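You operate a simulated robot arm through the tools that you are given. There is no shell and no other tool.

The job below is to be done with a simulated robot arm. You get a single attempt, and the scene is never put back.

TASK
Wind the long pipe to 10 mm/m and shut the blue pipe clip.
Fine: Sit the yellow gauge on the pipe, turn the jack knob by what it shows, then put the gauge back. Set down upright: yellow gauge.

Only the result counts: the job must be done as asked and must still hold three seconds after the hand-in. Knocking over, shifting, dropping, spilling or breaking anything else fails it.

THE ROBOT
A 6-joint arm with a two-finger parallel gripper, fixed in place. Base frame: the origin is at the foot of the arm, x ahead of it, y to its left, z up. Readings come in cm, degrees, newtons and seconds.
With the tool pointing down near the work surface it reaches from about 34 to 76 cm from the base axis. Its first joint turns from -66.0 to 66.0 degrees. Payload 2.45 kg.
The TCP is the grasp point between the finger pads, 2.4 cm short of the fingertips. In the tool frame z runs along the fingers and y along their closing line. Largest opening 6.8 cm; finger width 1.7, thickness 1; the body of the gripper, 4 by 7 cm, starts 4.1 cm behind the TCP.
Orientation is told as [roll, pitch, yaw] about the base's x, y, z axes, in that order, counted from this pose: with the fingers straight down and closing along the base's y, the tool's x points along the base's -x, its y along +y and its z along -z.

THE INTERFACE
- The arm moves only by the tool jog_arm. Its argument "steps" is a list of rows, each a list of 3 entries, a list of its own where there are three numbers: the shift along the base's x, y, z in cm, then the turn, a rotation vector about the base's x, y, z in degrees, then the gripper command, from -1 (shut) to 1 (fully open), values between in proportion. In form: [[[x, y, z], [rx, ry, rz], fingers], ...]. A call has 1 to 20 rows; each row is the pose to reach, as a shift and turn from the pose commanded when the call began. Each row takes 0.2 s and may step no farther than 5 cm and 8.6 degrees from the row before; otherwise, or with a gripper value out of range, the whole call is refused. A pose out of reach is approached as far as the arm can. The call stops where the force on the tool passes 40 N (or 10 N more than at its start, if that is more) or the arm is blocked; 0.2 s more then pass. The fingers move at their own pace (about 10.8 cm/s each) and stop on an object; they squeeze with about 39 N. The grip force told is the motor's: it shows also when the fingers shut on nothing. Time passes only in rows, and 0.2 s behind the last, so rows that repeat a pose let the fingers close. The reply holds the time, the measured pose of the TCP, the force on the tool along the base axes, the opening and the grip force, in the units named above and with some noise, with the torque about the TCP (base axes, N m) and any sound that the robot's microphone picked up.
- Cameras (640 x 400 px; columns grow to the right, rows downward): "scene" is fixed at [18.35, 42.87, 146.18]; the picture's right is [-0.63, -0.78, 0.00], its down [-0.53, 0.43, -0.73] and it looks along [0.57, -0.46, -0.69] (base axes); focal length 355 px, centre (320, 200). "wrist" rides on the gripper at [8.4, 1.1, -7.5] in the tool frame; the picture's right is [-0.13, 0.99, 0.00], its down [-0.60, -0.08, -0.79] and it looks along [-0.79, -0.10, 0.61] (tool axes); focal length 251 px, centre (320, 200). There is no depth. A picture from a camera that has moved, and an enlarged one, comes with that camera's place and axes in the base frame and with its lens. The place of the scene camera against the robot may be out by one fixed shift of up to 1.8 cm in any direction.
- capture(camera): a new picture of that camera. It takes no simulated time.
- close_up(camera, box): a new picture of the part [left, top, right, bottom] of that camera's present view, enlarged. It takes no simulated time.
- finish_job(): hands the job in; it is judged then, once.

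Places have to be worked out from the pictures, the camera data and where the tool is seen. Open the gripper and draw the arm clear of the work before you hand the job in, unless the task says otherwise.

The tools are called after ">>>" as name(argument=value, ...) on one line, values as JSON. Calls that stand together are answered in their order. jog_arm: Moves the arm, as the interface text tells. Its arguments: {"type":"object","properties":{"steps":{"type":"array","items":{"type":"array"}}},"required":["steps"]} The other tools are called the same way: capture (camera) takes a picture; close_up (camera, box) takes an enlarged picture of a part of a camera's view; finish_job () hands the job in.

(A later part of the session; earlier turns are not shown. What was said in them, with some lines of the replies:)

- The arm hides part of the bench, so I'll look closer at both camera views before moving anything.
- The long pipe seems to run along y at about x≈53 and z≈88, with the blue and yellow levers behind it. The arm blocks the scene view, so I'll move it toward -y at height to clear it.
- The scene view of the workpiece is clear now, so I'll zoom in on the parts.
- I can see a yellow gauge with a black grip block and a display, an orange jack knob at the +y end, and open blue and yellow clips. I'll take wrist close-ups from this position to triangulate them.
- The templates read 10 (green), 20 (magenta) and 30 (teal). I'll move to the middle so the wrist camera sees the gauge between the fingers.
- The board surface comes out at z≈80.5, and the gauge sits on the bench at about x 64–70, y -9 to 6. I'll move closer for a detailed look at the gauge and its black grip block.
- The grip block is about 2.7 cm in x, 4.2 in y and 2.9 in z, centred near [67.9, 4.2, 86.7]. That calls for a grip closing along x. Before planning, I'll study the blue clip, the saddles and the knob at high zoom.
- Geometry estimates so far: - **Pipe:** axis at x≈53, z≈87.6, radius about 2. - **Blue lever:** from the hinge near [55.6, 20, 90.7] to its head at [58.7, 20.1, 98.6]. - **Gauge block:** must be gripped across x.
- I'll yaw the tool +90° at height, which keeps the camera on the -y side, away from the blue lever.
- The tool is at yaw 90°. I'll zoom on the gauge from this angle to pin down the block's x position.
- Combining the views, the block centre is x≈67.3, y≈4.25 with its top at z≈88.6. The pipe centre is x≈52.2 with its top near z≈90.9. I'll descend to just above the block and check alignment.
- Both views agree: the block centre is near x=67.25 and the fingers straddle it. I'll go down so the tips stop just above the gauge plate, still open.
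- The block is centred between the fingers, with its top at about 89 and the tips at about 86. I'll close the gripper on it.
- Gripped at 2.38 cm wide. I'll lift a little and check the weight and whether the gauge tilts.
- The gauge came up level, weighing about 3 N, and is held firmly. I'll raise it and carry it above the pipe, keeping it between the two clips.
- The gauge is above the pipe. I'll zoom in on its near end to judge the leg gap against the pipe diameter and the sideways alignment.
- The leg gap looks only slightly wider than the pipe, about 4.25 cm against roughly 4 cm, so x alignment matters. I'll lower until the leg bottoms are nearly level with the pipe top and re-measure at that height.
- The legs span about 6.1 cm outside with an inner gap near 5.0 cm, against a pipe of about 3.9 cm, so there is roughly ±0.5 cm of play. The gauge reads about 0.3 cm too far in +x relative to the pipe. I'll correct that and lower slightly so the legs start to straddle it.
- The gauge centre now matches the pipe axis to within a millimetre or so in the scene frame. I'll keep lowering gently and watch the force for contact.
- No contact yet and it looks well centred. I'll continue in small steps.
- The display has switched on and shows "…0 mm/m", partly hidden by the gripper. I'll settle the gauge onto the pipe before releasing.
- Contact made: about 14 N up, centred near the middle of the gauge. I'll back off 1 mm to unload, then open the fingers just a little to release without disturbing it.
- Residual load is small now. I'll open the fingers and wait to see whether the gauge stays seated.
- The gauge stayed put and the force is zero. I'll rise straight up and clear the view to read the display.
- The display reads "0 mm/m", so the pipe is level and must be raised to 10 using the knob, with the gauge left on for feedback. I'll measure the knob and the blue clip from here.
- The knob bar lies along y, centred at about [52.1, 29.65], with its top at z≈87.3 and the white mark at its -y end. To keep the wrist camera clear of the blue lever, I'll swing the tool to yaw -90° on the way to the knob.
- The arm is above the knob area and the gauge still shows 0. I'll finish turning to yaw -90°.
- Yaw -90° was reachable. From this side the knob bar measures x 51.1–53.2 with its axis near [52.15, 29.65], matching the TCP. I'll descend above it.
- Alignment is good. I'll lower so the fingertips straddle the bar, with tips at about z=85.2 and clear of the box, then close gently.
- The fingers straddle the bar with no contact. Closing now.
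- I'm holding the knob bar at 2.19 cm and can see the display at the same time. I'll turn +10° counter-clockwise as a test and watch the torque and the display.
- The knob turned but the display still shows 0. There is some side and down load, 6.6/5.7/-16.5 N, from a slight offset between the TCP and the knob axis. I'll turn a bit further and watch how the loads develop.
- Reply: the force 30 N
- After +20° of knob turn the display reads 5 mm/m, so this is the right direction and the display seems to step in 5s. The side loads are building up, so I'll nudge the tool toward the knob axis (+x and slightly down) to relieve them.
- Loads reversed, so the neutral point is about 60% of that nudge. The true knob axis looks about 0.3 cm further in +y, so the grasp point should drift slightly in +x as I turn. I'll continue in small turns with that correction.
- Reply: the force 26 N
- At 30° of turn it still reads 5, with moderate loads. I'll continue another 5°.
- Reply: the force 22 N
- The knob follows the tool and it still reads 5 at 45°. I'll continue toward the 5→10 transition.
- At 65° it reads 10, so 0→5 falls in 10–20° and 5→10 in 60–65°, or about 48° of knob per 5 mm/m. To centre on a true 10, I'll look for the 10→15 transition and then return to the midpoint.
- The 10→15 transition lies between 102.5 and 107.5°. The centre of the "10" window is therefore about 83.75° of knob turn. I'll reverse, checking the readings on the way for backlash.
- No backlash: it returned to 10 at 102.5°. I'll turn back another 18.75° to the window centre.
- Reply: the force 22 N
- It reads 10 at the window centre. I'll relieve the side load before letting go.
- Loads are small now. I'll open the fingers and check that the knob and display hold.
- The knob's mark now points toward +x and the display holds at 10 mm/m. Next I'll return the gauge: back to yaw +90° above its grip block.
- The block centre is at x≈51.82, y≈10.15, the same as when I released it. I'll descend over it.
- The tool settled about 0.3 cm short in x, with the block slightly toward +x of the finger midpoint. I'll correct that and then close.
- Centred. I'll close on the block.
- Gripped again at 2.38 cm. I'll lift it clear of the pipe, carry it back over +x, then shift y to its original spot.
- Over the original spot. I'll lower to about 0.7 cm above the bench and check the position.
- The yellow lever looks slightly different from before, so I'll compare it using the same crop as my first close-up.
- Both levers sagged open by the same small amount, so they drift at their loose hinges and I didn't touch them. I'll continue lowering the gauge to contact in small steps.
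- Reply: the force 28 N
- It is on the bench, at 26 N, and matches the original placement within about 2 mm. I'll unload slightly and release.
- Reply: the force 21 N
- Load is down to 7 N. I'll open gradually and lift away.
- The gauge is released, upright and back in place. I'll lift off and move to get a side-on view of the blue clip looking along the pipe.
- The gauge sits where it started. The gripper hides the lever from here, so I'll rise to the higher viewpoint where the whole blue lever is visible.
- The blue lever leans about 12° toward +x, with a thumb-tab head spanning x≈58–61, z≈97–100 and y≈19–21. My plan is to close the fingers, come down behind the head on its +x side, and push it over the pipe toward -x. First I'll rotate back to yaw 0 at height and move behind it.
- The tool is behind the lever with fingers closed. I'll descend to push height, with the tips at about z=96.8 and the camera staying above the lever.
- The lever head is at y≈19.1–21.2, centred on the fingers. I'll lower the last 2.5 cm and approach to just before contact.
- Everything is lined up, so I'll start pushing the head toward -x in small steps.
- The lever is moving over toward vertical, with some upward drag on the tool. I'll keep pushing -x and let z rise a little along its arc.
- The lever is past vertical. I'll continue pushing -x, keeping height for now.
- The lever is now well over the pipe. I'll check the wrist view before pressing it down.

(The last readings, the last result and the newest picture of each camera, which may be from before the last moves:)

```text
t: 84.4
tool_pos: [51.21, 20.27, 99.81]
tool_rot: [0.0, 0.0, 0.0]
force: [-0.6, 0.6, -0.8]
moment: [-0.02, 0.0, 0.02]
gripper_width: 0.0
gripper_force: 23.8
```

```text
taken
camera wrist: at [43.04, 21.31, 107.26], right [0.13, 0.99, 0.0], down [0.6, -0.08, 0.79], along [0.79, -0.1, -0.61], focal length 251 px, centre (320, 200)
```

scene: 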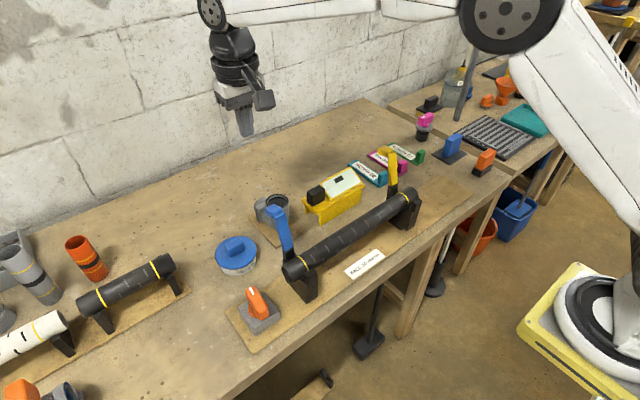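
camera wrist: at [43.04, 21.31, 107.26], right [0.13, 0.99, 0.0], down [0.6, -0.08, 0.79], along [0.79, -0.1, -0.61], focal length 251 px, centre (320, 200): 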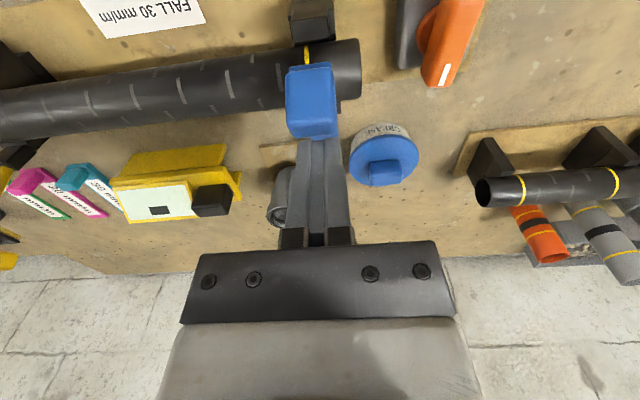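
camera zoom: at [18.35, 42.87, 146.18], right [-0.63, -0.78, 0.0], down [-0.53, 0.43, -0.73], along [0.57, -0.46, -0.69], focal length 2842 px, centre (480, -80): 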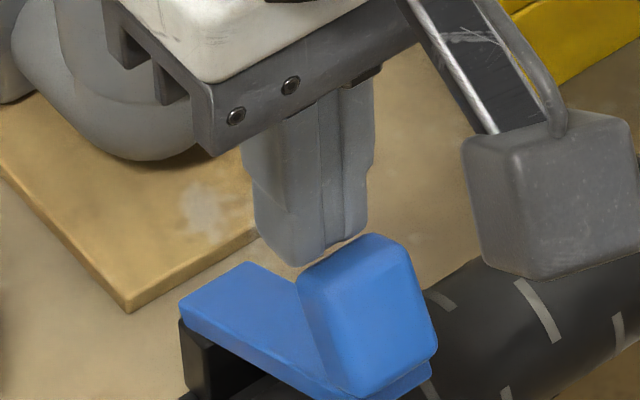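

The lever is around 60° over. I'll lift the fingertips onto the top of the head and press down from above.

>>> jog_arm(steps=[[[0, 0, 1.3], [0, 0, 0], -1], [[0, 0, 2.6], [0, 0, 0], -1], [[-1.3, 0, 2.8], [0, 0, 0], -1], [[-2.5, 0, 2.8], [0, 0, 0], -1], [[-2.6, 0, 2], [0, 0, 0], -1], [[-2.8, 0, 1.2], [0, 0, 0], -1], [[-3.0, 0, 0.4], [0, 0, 0], -1]])

>>> close_up(camera="scene", box=[260, 210, 340, 260])

>>> capture(camera="wrist")

```text
t: 86.0
tool_pos: [48.42, 20.25, 100.11]
tool_rot: [-0.1, 0.0, 0.0]
force: [0.5, 0.3, -1.3]
moment: [0.01, 0.01, -0.02]
gripper_width: 0.01
gripper_force: 23.7
```

```text
8.00 times, centred on (300, 235) of scene
camera zoom: at [18.35, 42.87, 146.18], right [-0.63, -0.78, 0.0], down [-0.53, 0.43, -0.73], along [0.57, -0.46, -0.69], focal length 2842 px, centre (480, -80)
```

zoom: 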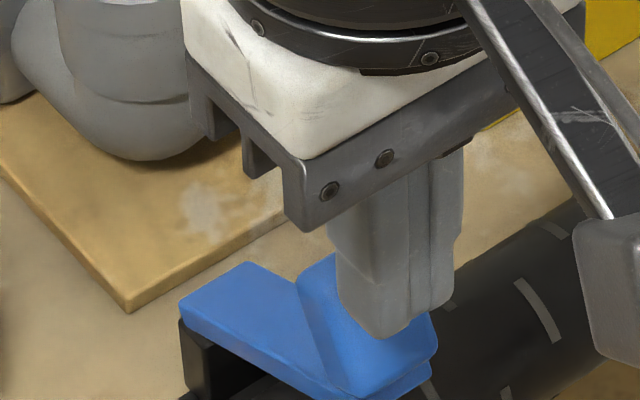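

```text
taken
camera wrist: at [40.11, 21.25, 107.63], right [0.13, 0.99, 0.0], down [0.6, -0.08, 0.79], along [0.79, -0.1, -0.61], focal length 251 px, centre (320, 200)
```

wrist: 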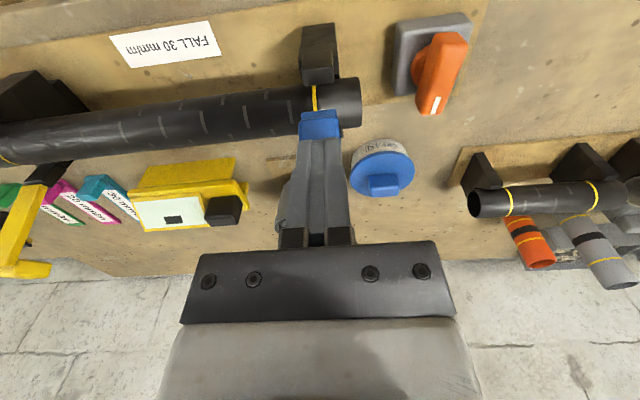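

The tips are above the head. I'll press down in small steps and watch the force.

>>> jog_arm(steps=[[[-0.1, 0, -0.5], [0, 0, 0], -1], [[-0.2, 0, -1.0], [0, 0, 0], -1], [[-0.3, 0, -1.5], [0, 0, 0], -1], [[-0.4, 0, -1.9], [0, 0, 0], -1]])

>>> close_up(camera="scene", box=[260, 215, 340, 265])

```text
t: 87.0
tool_pos: [47.65, 20.14, 98.14]
tool_rot: [-0.3, 0.8, 0.0]
force: [-9.0, 1.0, 5.3]
moment: [0.02, 0.2, 0.01]
gripper_width: 0.01
gripper_force: 23.7
stopped in row 4: the force on the tool passed its limit at 42 N (the readings are from after the stop); the commanded pose is now the measured one
```

```text
8.00 times, centred on (300, 240) of scene
camera zoom: at [18.32, 42.87, 146.19], right [-0.63, -0.78, 0.0], down [-0.53, 0.43, -0.73], along [0.57, -0.46, -0.69], focal length 2842 px, centre (480, -120)
```

zoom: 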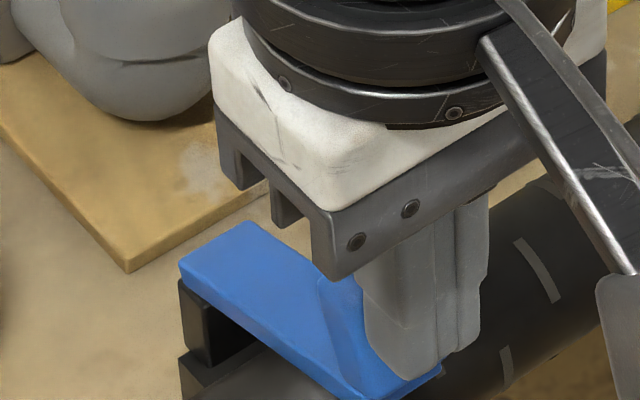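

The press stopped at 42 N, which may be a stop or a latch. I'll lift the tool to see where the lever is.

>>> jog_arm(steps=[[[0, 0, 1], [0, 0, 0], -1], [[0, 0, 3], [0, 0, 0], -1], [[-2, 0, 6], [0, 0, 0], -1], [[-4, 0, 10], [0, 0, 0], -1], [[-6, 0, 13], [0, 0, 0], -1], [[-6, 0, 13], [0, 0, 0], -1]])

>>> capture(camera="wrist")

>>> close_up(camera="wrist", box=[250, 70, 410, 170])

>>> close_up(camera="scene", box=[260, 215, 340, 265])

```text
t: 88.4
tool_pos: [41.79, 20.08, 111.32]
tool_rot: [-0.3, 0.8, 0.0]
force: [0.0, 0.6, 0.0]
moment: [-0.02, 0.02, -0.01]
gripper_width: 0.0
gripper_force: 23.4
```

```text
taken
camera wrist: at [33.61, 21.2, 118.89], right [0.13, 0.99, -0.01], down [0.61, -0.08, 0.79], along [0.78, -0.11, -0.62], focal length 251 px, centre (320, 200)
```

wrist: 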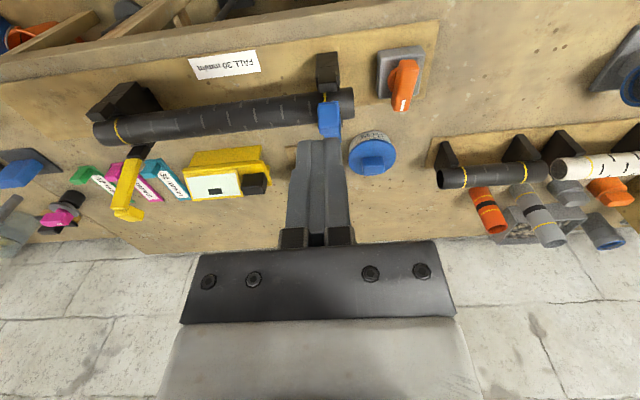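

```text
4.00 times, centred on (330, 120) of wrist
camera zoom: at [33.61, 21.2, 118.89], right [0.13, 0.99, -0.01], down [0.61, -0.08, 0.79], along [0.78, -0.11, -0.62], focal length 1006 px, centre (280, 520)
```

zoom: 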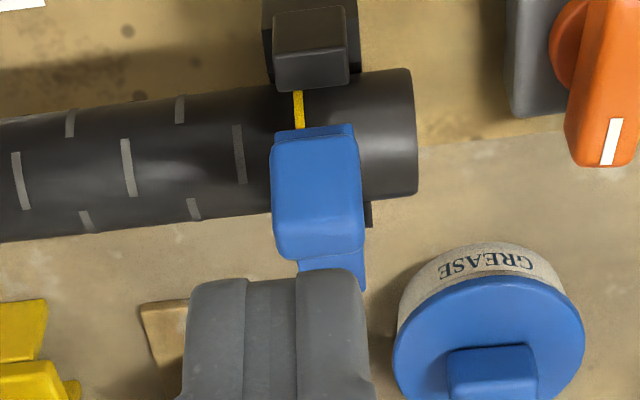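

```text
8.00 times, centred on (300, 240) of scene
camera zoom: at [18.35, 42.87, 146.18], right [-0.63, -0.78, 0.0], down [-0.53, 0.43, -0.73], along [0.57, -0.46, -0.69], focal length 2842 px, centre (480, -120)
```

zoom: 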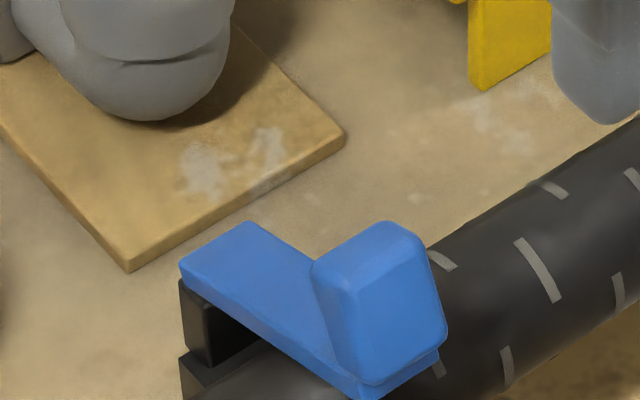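

The lever stands about 63° over and is not shut. My fingertip had slid past the lever's end and jammed, so the 42 N was not a latch. Its tab sticks up, so the better push is horizontal behind the tab with the tips lower, just above the bar. I'll reposition behind the tab and remove the small tool tilt.

>>> jog_arm(steps=[[[4, 0.1, 0], [0.1, -0.3, 0], -1], [[8, 0.1, 0], [0.3, -0.8, 0], -1], [[12, 0.1, 0], [0.3, -0.8, 0], -1], [[12.9, 0.1, -3], [0.3, -0.8, 0], -1], [[12.9, 0.1, -7], [0.3, -0.8, 0], -1], [[12.9, 0.1, -10], [0.3, -0.8, 0], -1], [[12.9, 0.1, -10], [0.3, -0.8, 0], -1]])

>>> close_up(camera="scene", box=[250, 195, 350, 257])

>>> capture(camera="wrist")

```text
t: 90.0
tool_pos: [54.66, 20.23, 101.27]
tool_rot: [0.1, -0.1, 0.0]
force: [0.6, -0.7, 0.5]
moment: [-0.01, 0.04, 0.0]
gripper_width: 0.0
gripper_force: 23.6
```

```text
6.40 times, centred on (300, 226) of scene
camera zoom: at [18.35, 42.87, 146.18], right [-0.63, -0.78, 0.0], down [-0.53, 0.43, -0.73], along [0.57, -0.46, -0.69], focal length 2273 px, centre (448, 34)
```

zoom: 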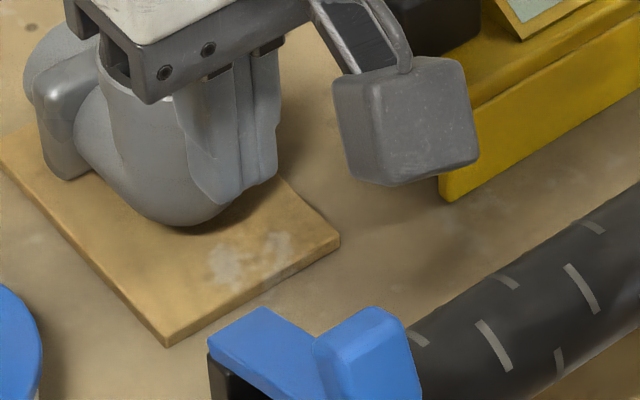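

```text
taken
camera wrist: at [46.48, 21.42, 108.68], right [0.13, 0.99, 0.0], down [0.6, -0.08, 0.79], along [0.79, -0.1, -0.61], focal length 251 px, centre (320, 200)
```

wrist: 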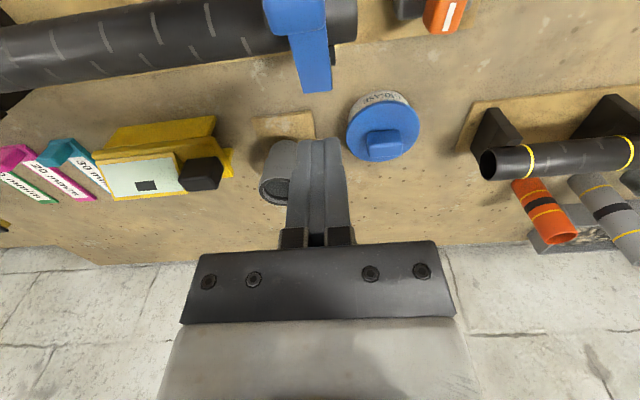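

I can see the bar and tab clearly. I'll lower the tips to about z=95 behind the tab, above the bar, then push -x while gently descending.

>>> jog_arm(steps=[[[0, 0, -1.5], [0, 0, 0], -1], [[0, 0, -3], [0, 0, 0], -1], [[0, 0, -3.8], [0, 0, 0], -1], [[-1, 0, -3.8], [0, 0, 0], -1], [[-2, 0, -3.8], [0, 0, 0], -1], [[-2.8, 0, -3.8], [0, 0, 0], -1], [[-3.4, 0, -3.8], [0, 0, 0], -1]])

>>> close_up(camera="scene", box=[250, 205, 350, 267])

```text
t: 91.6
tool_pos: [51.33, 20.3, 97.35]
tool_rot: [0.1, -0.3, 0.0]
force: [2.0, -0.4, 0.4]
moment: [0.0, 0.04, -0.04]
gripper_width: 0.0
gripper_force: 23.6
```

```text
6.40 times, centred on (300, 236) of scene
camera zoom: at [18.35, 42.87, 146.18], right [-0.63, -0.78, 0.0], down [-0.53, 0.43, -0.73], along [0.57, -0.46, -0.69], focal length 2273 px, centre (448, -30)
```

zoom: 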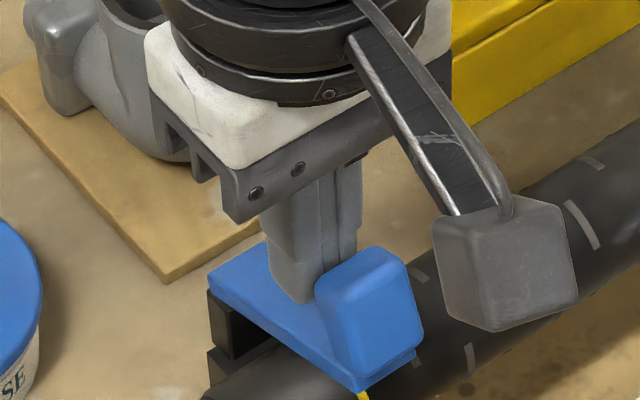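

Contact with the tab at only about 2 N. I'll continue -x with a slight descent.

>>> jog_arm(steps=[[[-0.4, 0, -0.2], [0, 0, 0], -1], [[-0.8, 0, -0.4], [0, 0, 0], -1], [[-1.2, 0, -0.6], [0, 0, 0], -1], [[-1.6, 0, -0.8], [0, 0, 0], -1]])

>>> close_up(camera="scene", box=[250, 205, 350, 267])

```text
t: 92.6
tool_pos: [49.61, 20.3, 96.56]
tool_rot: [0.1, -0.3, 0.0]
force: [5.0, -1.2, -0.9]
moment: [-0.03, -0.12, 0.06]
gripper_width: 0.0
gripper_force: 23.0
```

```text
6.40 times, centred on (300, 236) of scene
camera zoom: at [18.37, 42.87, 146.18], right [-0.63, -0.78, 0.0], down [-0.53, 0.43, -0.73], along [0.57, -0.46, -0.69], focal length 2273 px, centre (448, -30)
```

zoom: 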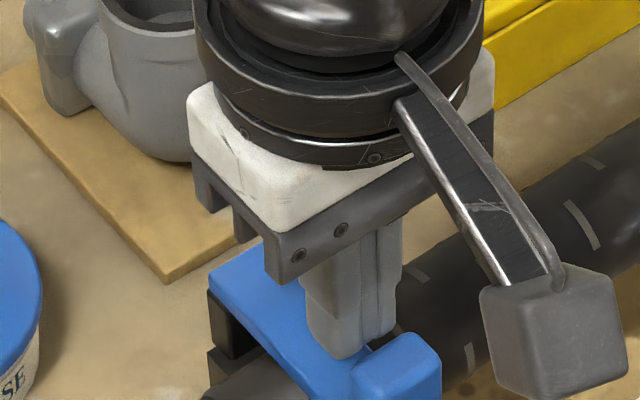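

>>> jog_arm(steps=[[[-0.3, 0, -0.1], [0, 0, 0], -1], [[-0.6, 0, -0.2], [0, 0, 0], -1], [[-0.9, 0, -0.3], [0, 0, 0], -1], [[-1.1, 0, -0.3], [0, 0, 0], -1]])

>>> close_up(camera="scene", box=[250, 215, 350, 277])

>>> capture(camera="wrist")

```text
t: 93.3
tool_pos: [49.62, 20.26, 96.66]
tool_rot: [0.5, -1.3, 0.0]
force: [5.1, -0.4, -0.2]
moment: [-0.05, -0.11, 0.02]
gripper_width: 0.0
gripper_force: 23.5
stopped in row 3: the force on the tool passed its limit at 43 N (the readings are from after the stop); the commanded pose is now the measured one
```

```text
6.40 times, centred on (300, 246) of scene
camera zoom: at [18.36, 42.87, 146.18], right [-0.63, -0.78, 0.0], down [-0.53, 0.43, -0.73], along [0.57, -0.46, -0.69], focal length 2273 px, centre (448, -94)
```

zoom: 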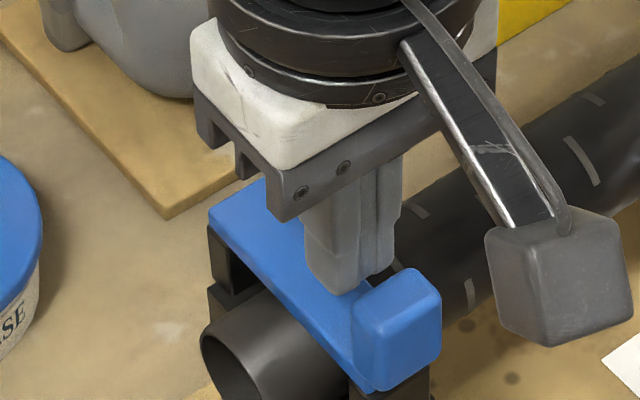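

```text
taken
camera wrist: at [41.18, 21.37, 103.97], right [0.13, 0.99, 0.01], down [0.59, -0.09, 0.81], along [0.8, -0.1, -0.59], focal length 251 px, centre (320, 200)
```

wrist: 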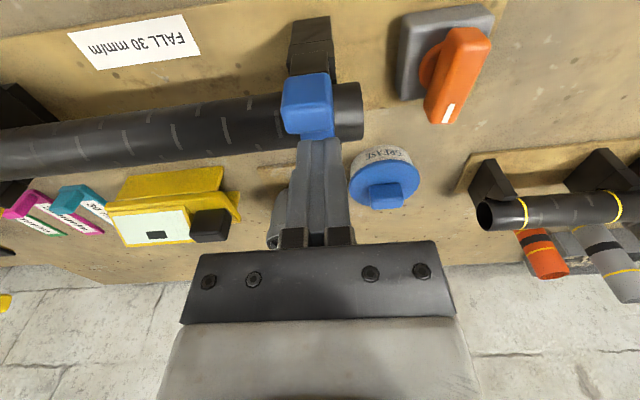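

The push met a firm stop at 43 N. I'll lift off and look closely at whether the lever is down against the catch post.

>>> jog_arm(steps=[[[0.2, 0, 1], [-0.2, 0.6, 0], -1], [[0.3, 0, 4], [-0.5, 1.3, 0], -1], [[0, 0, 8], [-0.5, 1.3, 0], -1], [[-3, 0, 11], [-0.5, 1.3, 0], -1], [[-6, 0, 14], [-0.5, 1.3, 0], -1], [[-9, 0, 15], [-0.5, 1.3, 0], -1], [[-9, 0, 15], [-0.5, 1.3, 0], -1]])

>>> close_up(camera="scene", box=[260, 225, 340, 275])

>>> capture(camera="wrist")

>>> close_up(camera="wrist", box=[270, 60, 370, 122])

```text
t: 94.9
tool_pos: [40.32, 20.4, 111.44]
tool_rot: [-0.1, 0.1, 0.0]
force: [0.2, -0.3, -0.4]
moment: [-0.01, 0.01, 0.01]
gripper_width: 0.0
gripper_force: 23.4
```

```text
8.00 times, centred on (300, 250) of scene
camera zoom: at [18.35, 42.87, 146.18], right [-0.63, -0.78, 0.0], down [-0.53, 0.43, -0.73], along [0.57, -0.46, -0.69], focal length 2842 px, centre (480, -200)
```

zoom: 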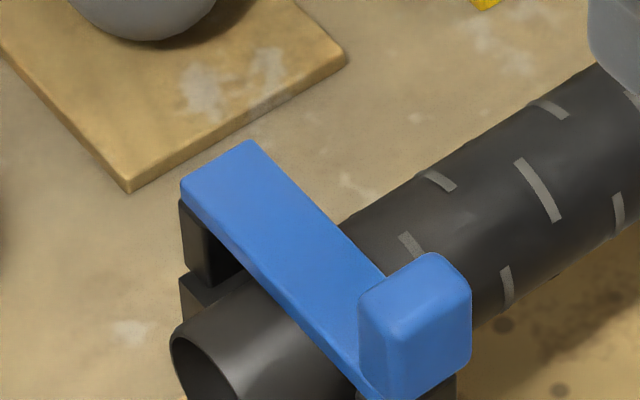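

```text
taken
camera wrist: at [32.18, 21.52, 118.95], right [0.13, 0.99, 0.0], down [0.61, -0.08, 0.79], along [0.78, -0.1, -0.61], focal length 251 px, centre (320, 200)
```

wrist: 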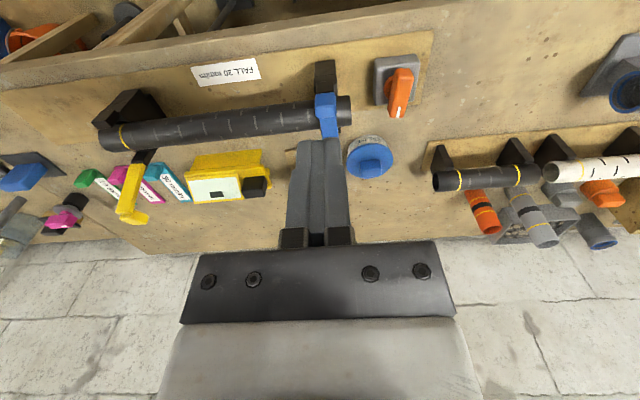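

```text
6.40 times, centred on (320, 91) of wrist
camera zoom: at [32.18, 21.52, 118.95], right [0.13, 0.99, 0.0], down [0.61, -0.08, 0.79], along [0.78, -0.1, -0.61], focal length 1609 px, centre (320, 898)
```

zoom: 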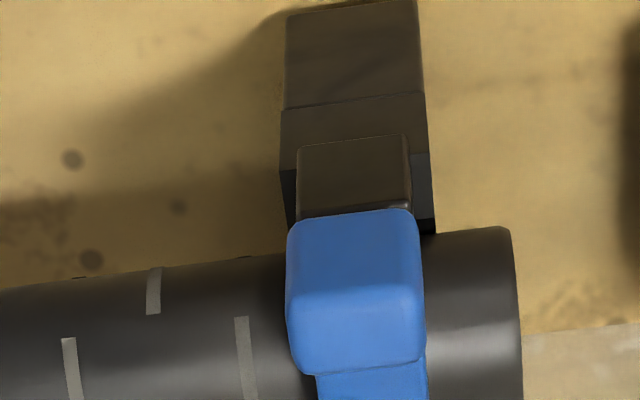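

The bar now lies across the pipe with its end near the catch post. I'll zoom in to check for a remaining gap.

>>> close_up(camera="scene", box=[280, 245, 344, 285])

>>> close_up(camera="scene", box=[270, 230, 334, 270])

```text
10.00 times, centred on (312, 265) of scene
camera zoom: at [18.35, 42.87, 146.18], right [-0.63, -0.78, 0.0], down [-0.53, 0.43, -0.73], along [0.57, -0.46, -0.69], focal length 3552 px, centre (400, -450)
```

zoom: 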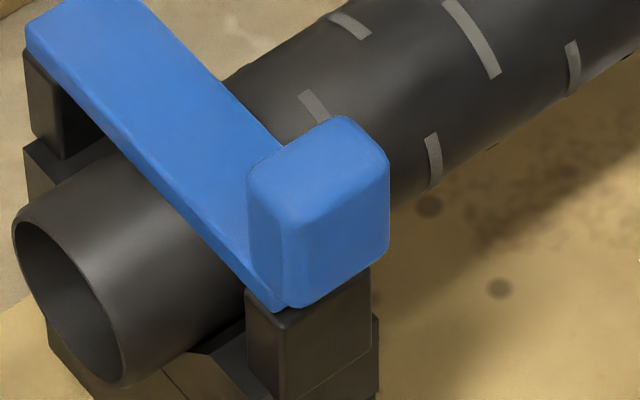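

```text
10.00 times, centred on (302, 250) of scene
camera zoom: at [18.35, 42.87, 146.18], right [-0.63, -0.78, 0.0], down [-0.53, 0.43, -0.73], along [0.57, -0.46, -0.69], focal length 3552 px, centre (500, -300)
```

zoom: 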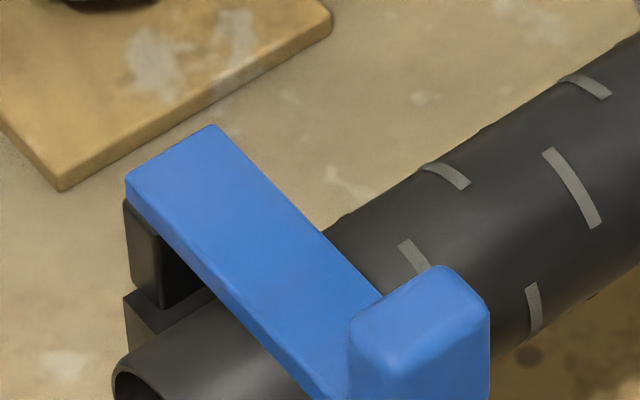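

The lever now lies horizontally across the pipe with its end on the catch post, so it looks shut. To be sure it is fully home, I'll press straight down on the tab from above with moderate force.

>>> jog_arm(steps=[[[3.5, -0.2, 0], [0, 0, 0], -1], [[7.2, -0.3, -1], [0, 0, 0], -1], [[7.2, -0.3, -5], [0, 0, 0], -1], [[7.2, -0.3, -9], [0, 0, 0], -1], [[7.2, -0.3, -11.8], [0, 0, 0], -1], [[7.2, -0.3, -12.8], [0, 0, 0], -1], [[7.2, -0.3, -12.8], [0, 0, 0], -1]])

>>> close_up(camera="scene", box=[260, 225, 340, 275])

>>> capture(camera="wrist")

```text
t: 96.5
tool_pos: [47.51, 19.98, 98.88]
tool_rot: [-0.1, 0.2, -0.1]
force: [0.1, 0.4, 0.2]
moment: [-0.04, 0.0, -0.01]
gripper_width: 0.02
gripper_force: 23.6
```

```text
8.00 times, centred on (300, 250) of scene
camera zoom: at [18.35, 42.87, 146.18], right [-0.63, -0.78, 0.0], down [-0.53, 0.43, -0.73], along [0.57, -0.46, -0.69], focal length 2842 px, centre (480, -200)
```

zoom: 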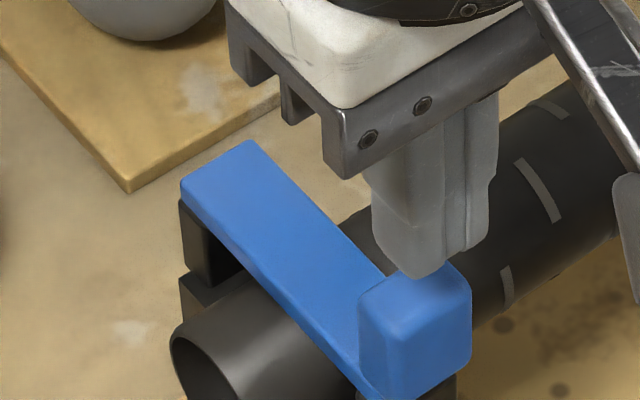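

```text
taken
camera wrist: at [39.25, 21.06, 106.37], right [0.13, 0.99, 0.0], down [0.61, -0.08, 0.79], along [0.78, -0.1, -0.61], focal length 251 px, centre (320, 200)
```

wrist: 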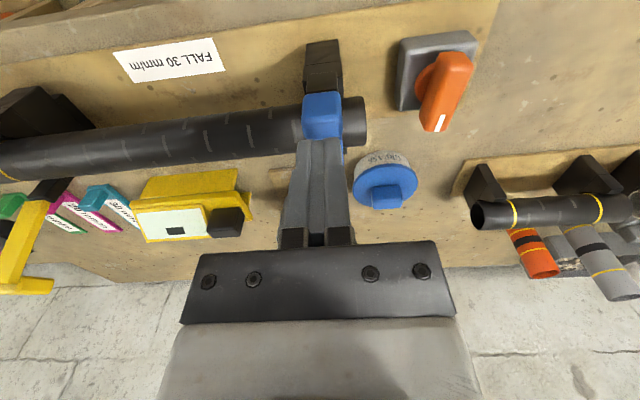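

The tips are right above the tab. I'll press down gently.

>>> jog_arm(steps=[[[0, 0, -0.4], [0, 0, 0], -1], [[0, 0, -0.8], [0, 0, 0], -1], [[0, 0, -1.1], [0, 0, 0], -1], [[0, 0, -1.3], [0, 0, 0], -1], [[0, 0, -1.5], [0, 0, 0], -1]])

```text
t: 97.7
tool_pos: [47.64, 20.08, 97.28]
tool_rot: [-0.1, 0.3, 0.0]
force: [0.4, -0.3, 0.5]
moment: [0.01, 0.01, 0.01]
gripper_width: 0.0
gripper_force: 23.5
```

>>> jog_arm(steps=[[[0, 0, -0.2], [0, 0, 0], -1], [[0, 0, -0.4], [0, 0, 0], -1], [[0, 0, -0.6], [0, 0, 0], -1]])

>>> close_up(camera="scene", box=[260, 225, 340, 275])

```text
t: 98.5
tool_pos: [47.69, 19.99, 96.74]
tool_rot: [-0.2, 0.2, 0.0]
force: [-4.8, -1.5, 9.2]
moment: [-0.02, 0.0, -0.01]
gripper_width: 0.01
gripper_force: 23.3
```

```text
8.00 times, centred on (300, 250) of scene
camera zoom: at [18.32, 42.86, 146.19], right [-0.63, -0.78, 0.0], down [-0.53, 0.43, -0.73], along [0.57, -0.46, -0.69], focal length 2842 px, centre (480, -200)
```

zoom: 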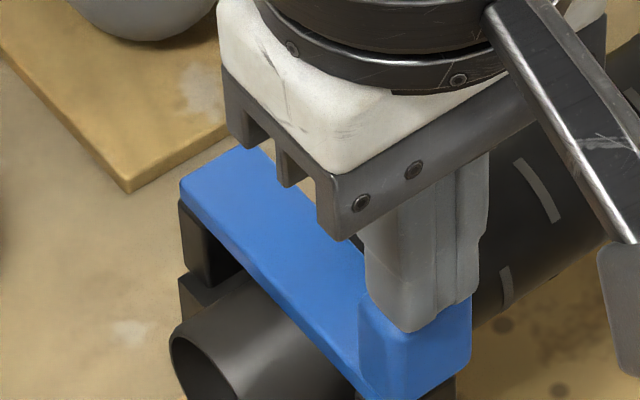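

Contact at 9 N. I'll press a bit harder to confirm it's against the stop.

>>> jog_arm(steps=[[[0, 0, -0.1], [0, 0, 0], -1], [[0, 0, -0.2], [0, 0, 0], -1], [[0, 0, -0.25], [0, 0, 0], -1]])

>>> close_up(camera="scene", box=[260, 225, 340, 275])

```text
t: 99.3
tool_pos: [47.67, 20.04, 96.67]
tool_rot: [0.1, 0.1, -0.1]
force: [-10.2, -11.0, 33.8]
moment: [-0.25, -0.01, -0.06]
gripper_width: 0.0
gripper_force: 24.0
```

```text
8.00 times, centred on (300, 250) of scene
camera zoom: at [18.27, 42.82, 146.21], right [-0.63, -0.78, 0.0], down [-0.53, 0.43, -0.73], along [0.57, -0.46, -0.69], focal length 2842 px, centre (480, -200)
```

zoom: 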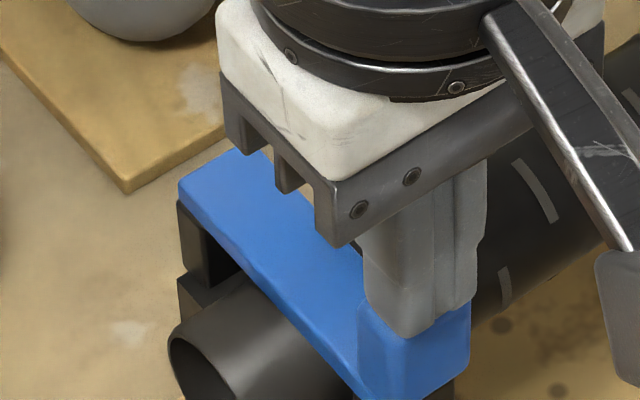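

The lever is firm at 34 N with no further movement, so it is fully down. I'll unload, lift off and retreat.

>>> jog_arm(steps=[[[0, 0, 0.4], [0, 0, 0], -1], [[0, 0, 1.5], [0, 0, 0], -1], [[0, 0, 4], [0, 0, 0], -1], [[-2, 0, 8], [0, 0, 0], -1], [[-4, 0, 12], [0, 0, 0], -1], [[-7, 0, 15], [0, 0, 0], -1], [[-9, -2, 16], [0, 0, 0], 0], [[-9, -6, 16], [0, 0, 0], 1], [[-9, -10, 16], [0, 0, 0], 1], [[-9, -14, 16], [0, 0, 0], 1], [[-9, -18, 16], [0, 0, 0], 1], [[-9, -22, 16], [0, 0, 0], 1], [[-9, -26, 16], [0, 0, 0], 1], [[-9, -30, 16], [0, 0, 0], 1], [[-9, -34, 16], [0, 0, 0], 1], [[-9, -38, 16], [0, 0, 0], 1]])

>>> capture(camera="scene")

>>> close_up(camera="scene", box=[260, 220, 340, 270])

>>> close_up(camera="scene", box=[280, 245, 344, 285])

>>> close_up(camera="scene", box=[250, 150, 410, 250])

```text
t: 102.7
tool_pos: [38.56, -18.2, 112.44]
tool_rot: [-0.1, 0.2, 0.0]
force: [0.0, -0.2, 0.4]
moment: [0.04, 0.01, 0.02]
gripper_width: 6.82
gripper_force: 0.1
```

```text
taken
```

scene: 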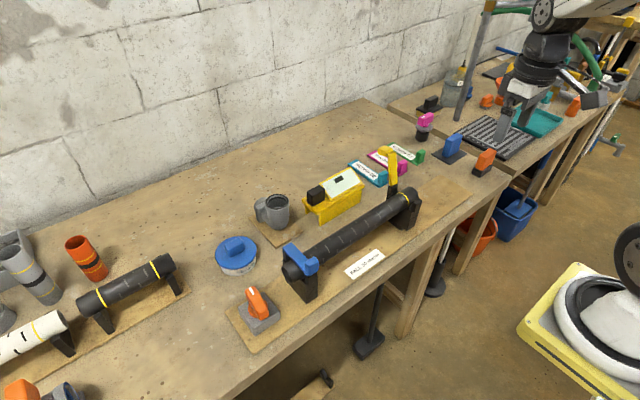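

```text
8.00 times, centred on (300, 245) of scene
camera zoom: at [18.35, 42.87, 146.19], right [-0.63, -0.78, 0.0], down [-0.53, 0.43, -0.73], along [0.57, -0.46, -0.69], focal length 2842 px, centre (480, -160)
```

zoom: 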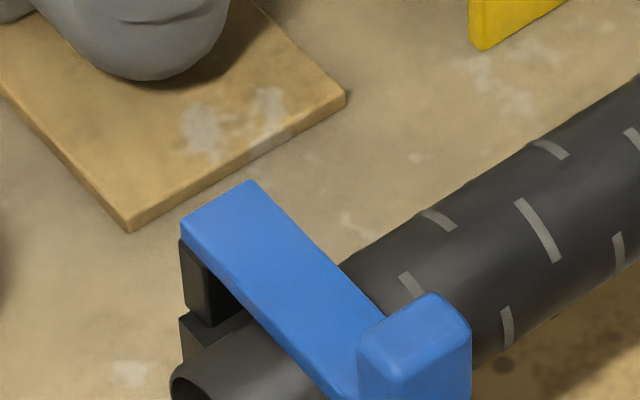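

```text
10.00 times, centred on (312, 265) of scene
camera zoom: at [18.35, 42.87, 146.19], right [-0.63, -0.78, 0.0], down [-0.53, 0.43, -0.73], along [0.57, -0.46, -0.69], focal length 3552 px, centre (400, -450)
```

zoom: 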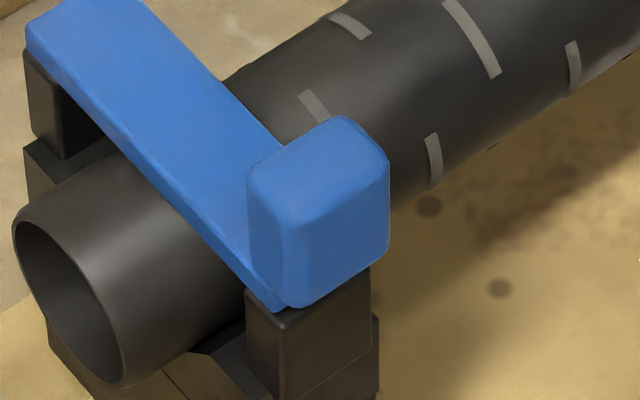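

```text
4.00 times, centred on (330, 200) of scene
camera zoom: at [18.35, 42.87, 146.19], right [-0.63, -0.78, 0.0], down [-0.53, 0.43, -0.73], along [0.57, -0.46, -0.69], focal length 1421 px, centre (280, 200)
```

zoom: 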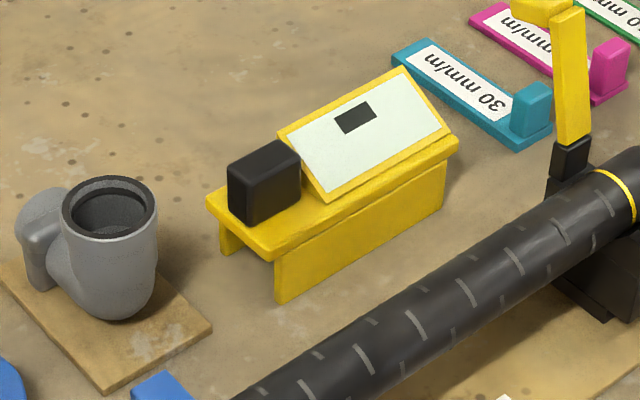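

The blue clip stays flat on its post and the gauge stands upright at its original spot. I'll check that the knob hasn't moved and that the rest of the bench is undisturbed.

>>> close_up(camera="scene", box=[210, 265, 310, 327])

>>> close_up(camera="scene", box=[330, 130, 490, 230])

>>> close_up(camera="wrist", box=[350, 20, 640, 200])

```text
6.40 times, centred on (260, 296) of scene
camera zoom: at [18.35, 42.87, 146.19], right [-0.63, -0.78, 0.0], down [-0.53, 0.43, -0.73], along [0.57, -0.46, -0.69], focal length 2273 px, centre (704, -414)
```

zoom: 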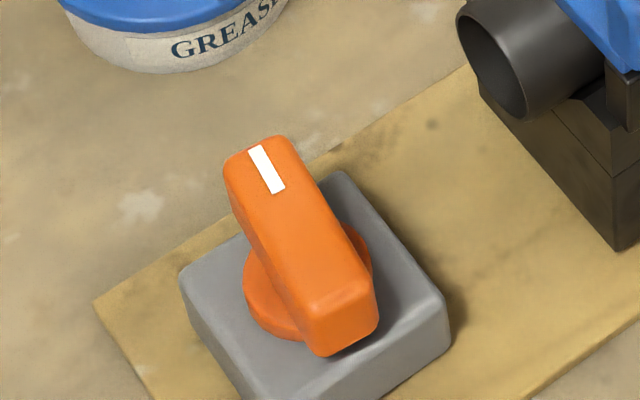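

```text
4.00 times, centred on (410, 180) of scene
camera zoom: at [18.35, 42.87, 146.19], right [-0.63, -0.78, 0.0], down [-0.53, 0.43, -0.73], along [0.57, -0.46, -0.69], focal length 1421 px, centre (-40, 280)
```

zoom: 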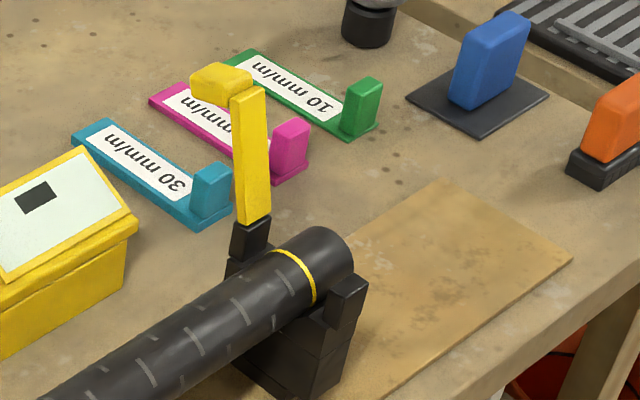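

```text
2.21 times, centred on (495, 110) of wrist
camera zoom: at [30.41, -17.06, 119.9], right [0.13, 0.99, 0.0], down [0.61, -0.08, 0.79], along [0.78, -0.1, -0.61], focal length 555 px, centre (-66, 399)
```

zoom: 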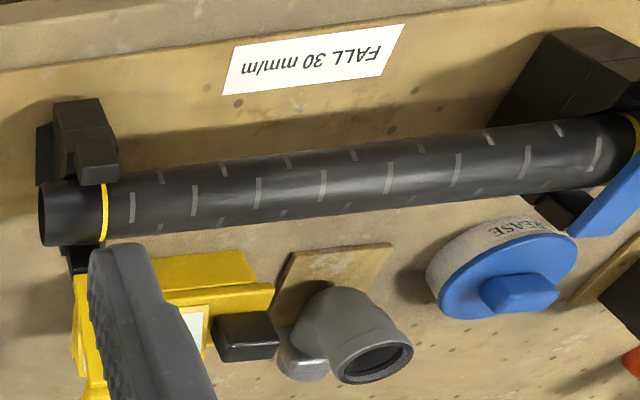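

All checks look good:
- **Knob:** unchanged, at the setting that read 10 mm/m on the gauge.
- **Blue clip:** down on its post and holding.
- **Yellow gauge:** upright, back in its place.
- **Arm:** drawn clear with the gripper open.

I'm handing the job in.

>>> finish_job()

```text
The job is handed in.
```

I wound the long pipe to 10 mm/m, shut the blue clip and put the yellow gauge back upright. The job is handed in; I haven't seen the judge's result.

- **Pipe slope:** The gauge read 0 mm/m at the start and only shows steps of 5. I turned the knob through the whole range that reads "10" and set it at the middle, about 84° from where it started. That should be within roughly 0.5 mm/m of 10, assuming the display rounds to the nearest 5.
- **Blue clip:** The lever lies flat across the pipe on its catch post. It did not move under about 34 N and stayed down after I let go. I heard no click, so I judged it shut by position and by the firm stop.
- **Yellow gauge:** It is back on the bench, within a few millimetres of its original spot.

I put the gauge back before shutting the clip, so I did not re-measure the slope with the clip closed. The knob had not moved afterwards.

The yellow clip's lever ended up leaning slightly further open than at the start. The blue lever had sagged by a similar amount before I touched it, so I think both hinges are loose. I don't think I knocked the yellow one.
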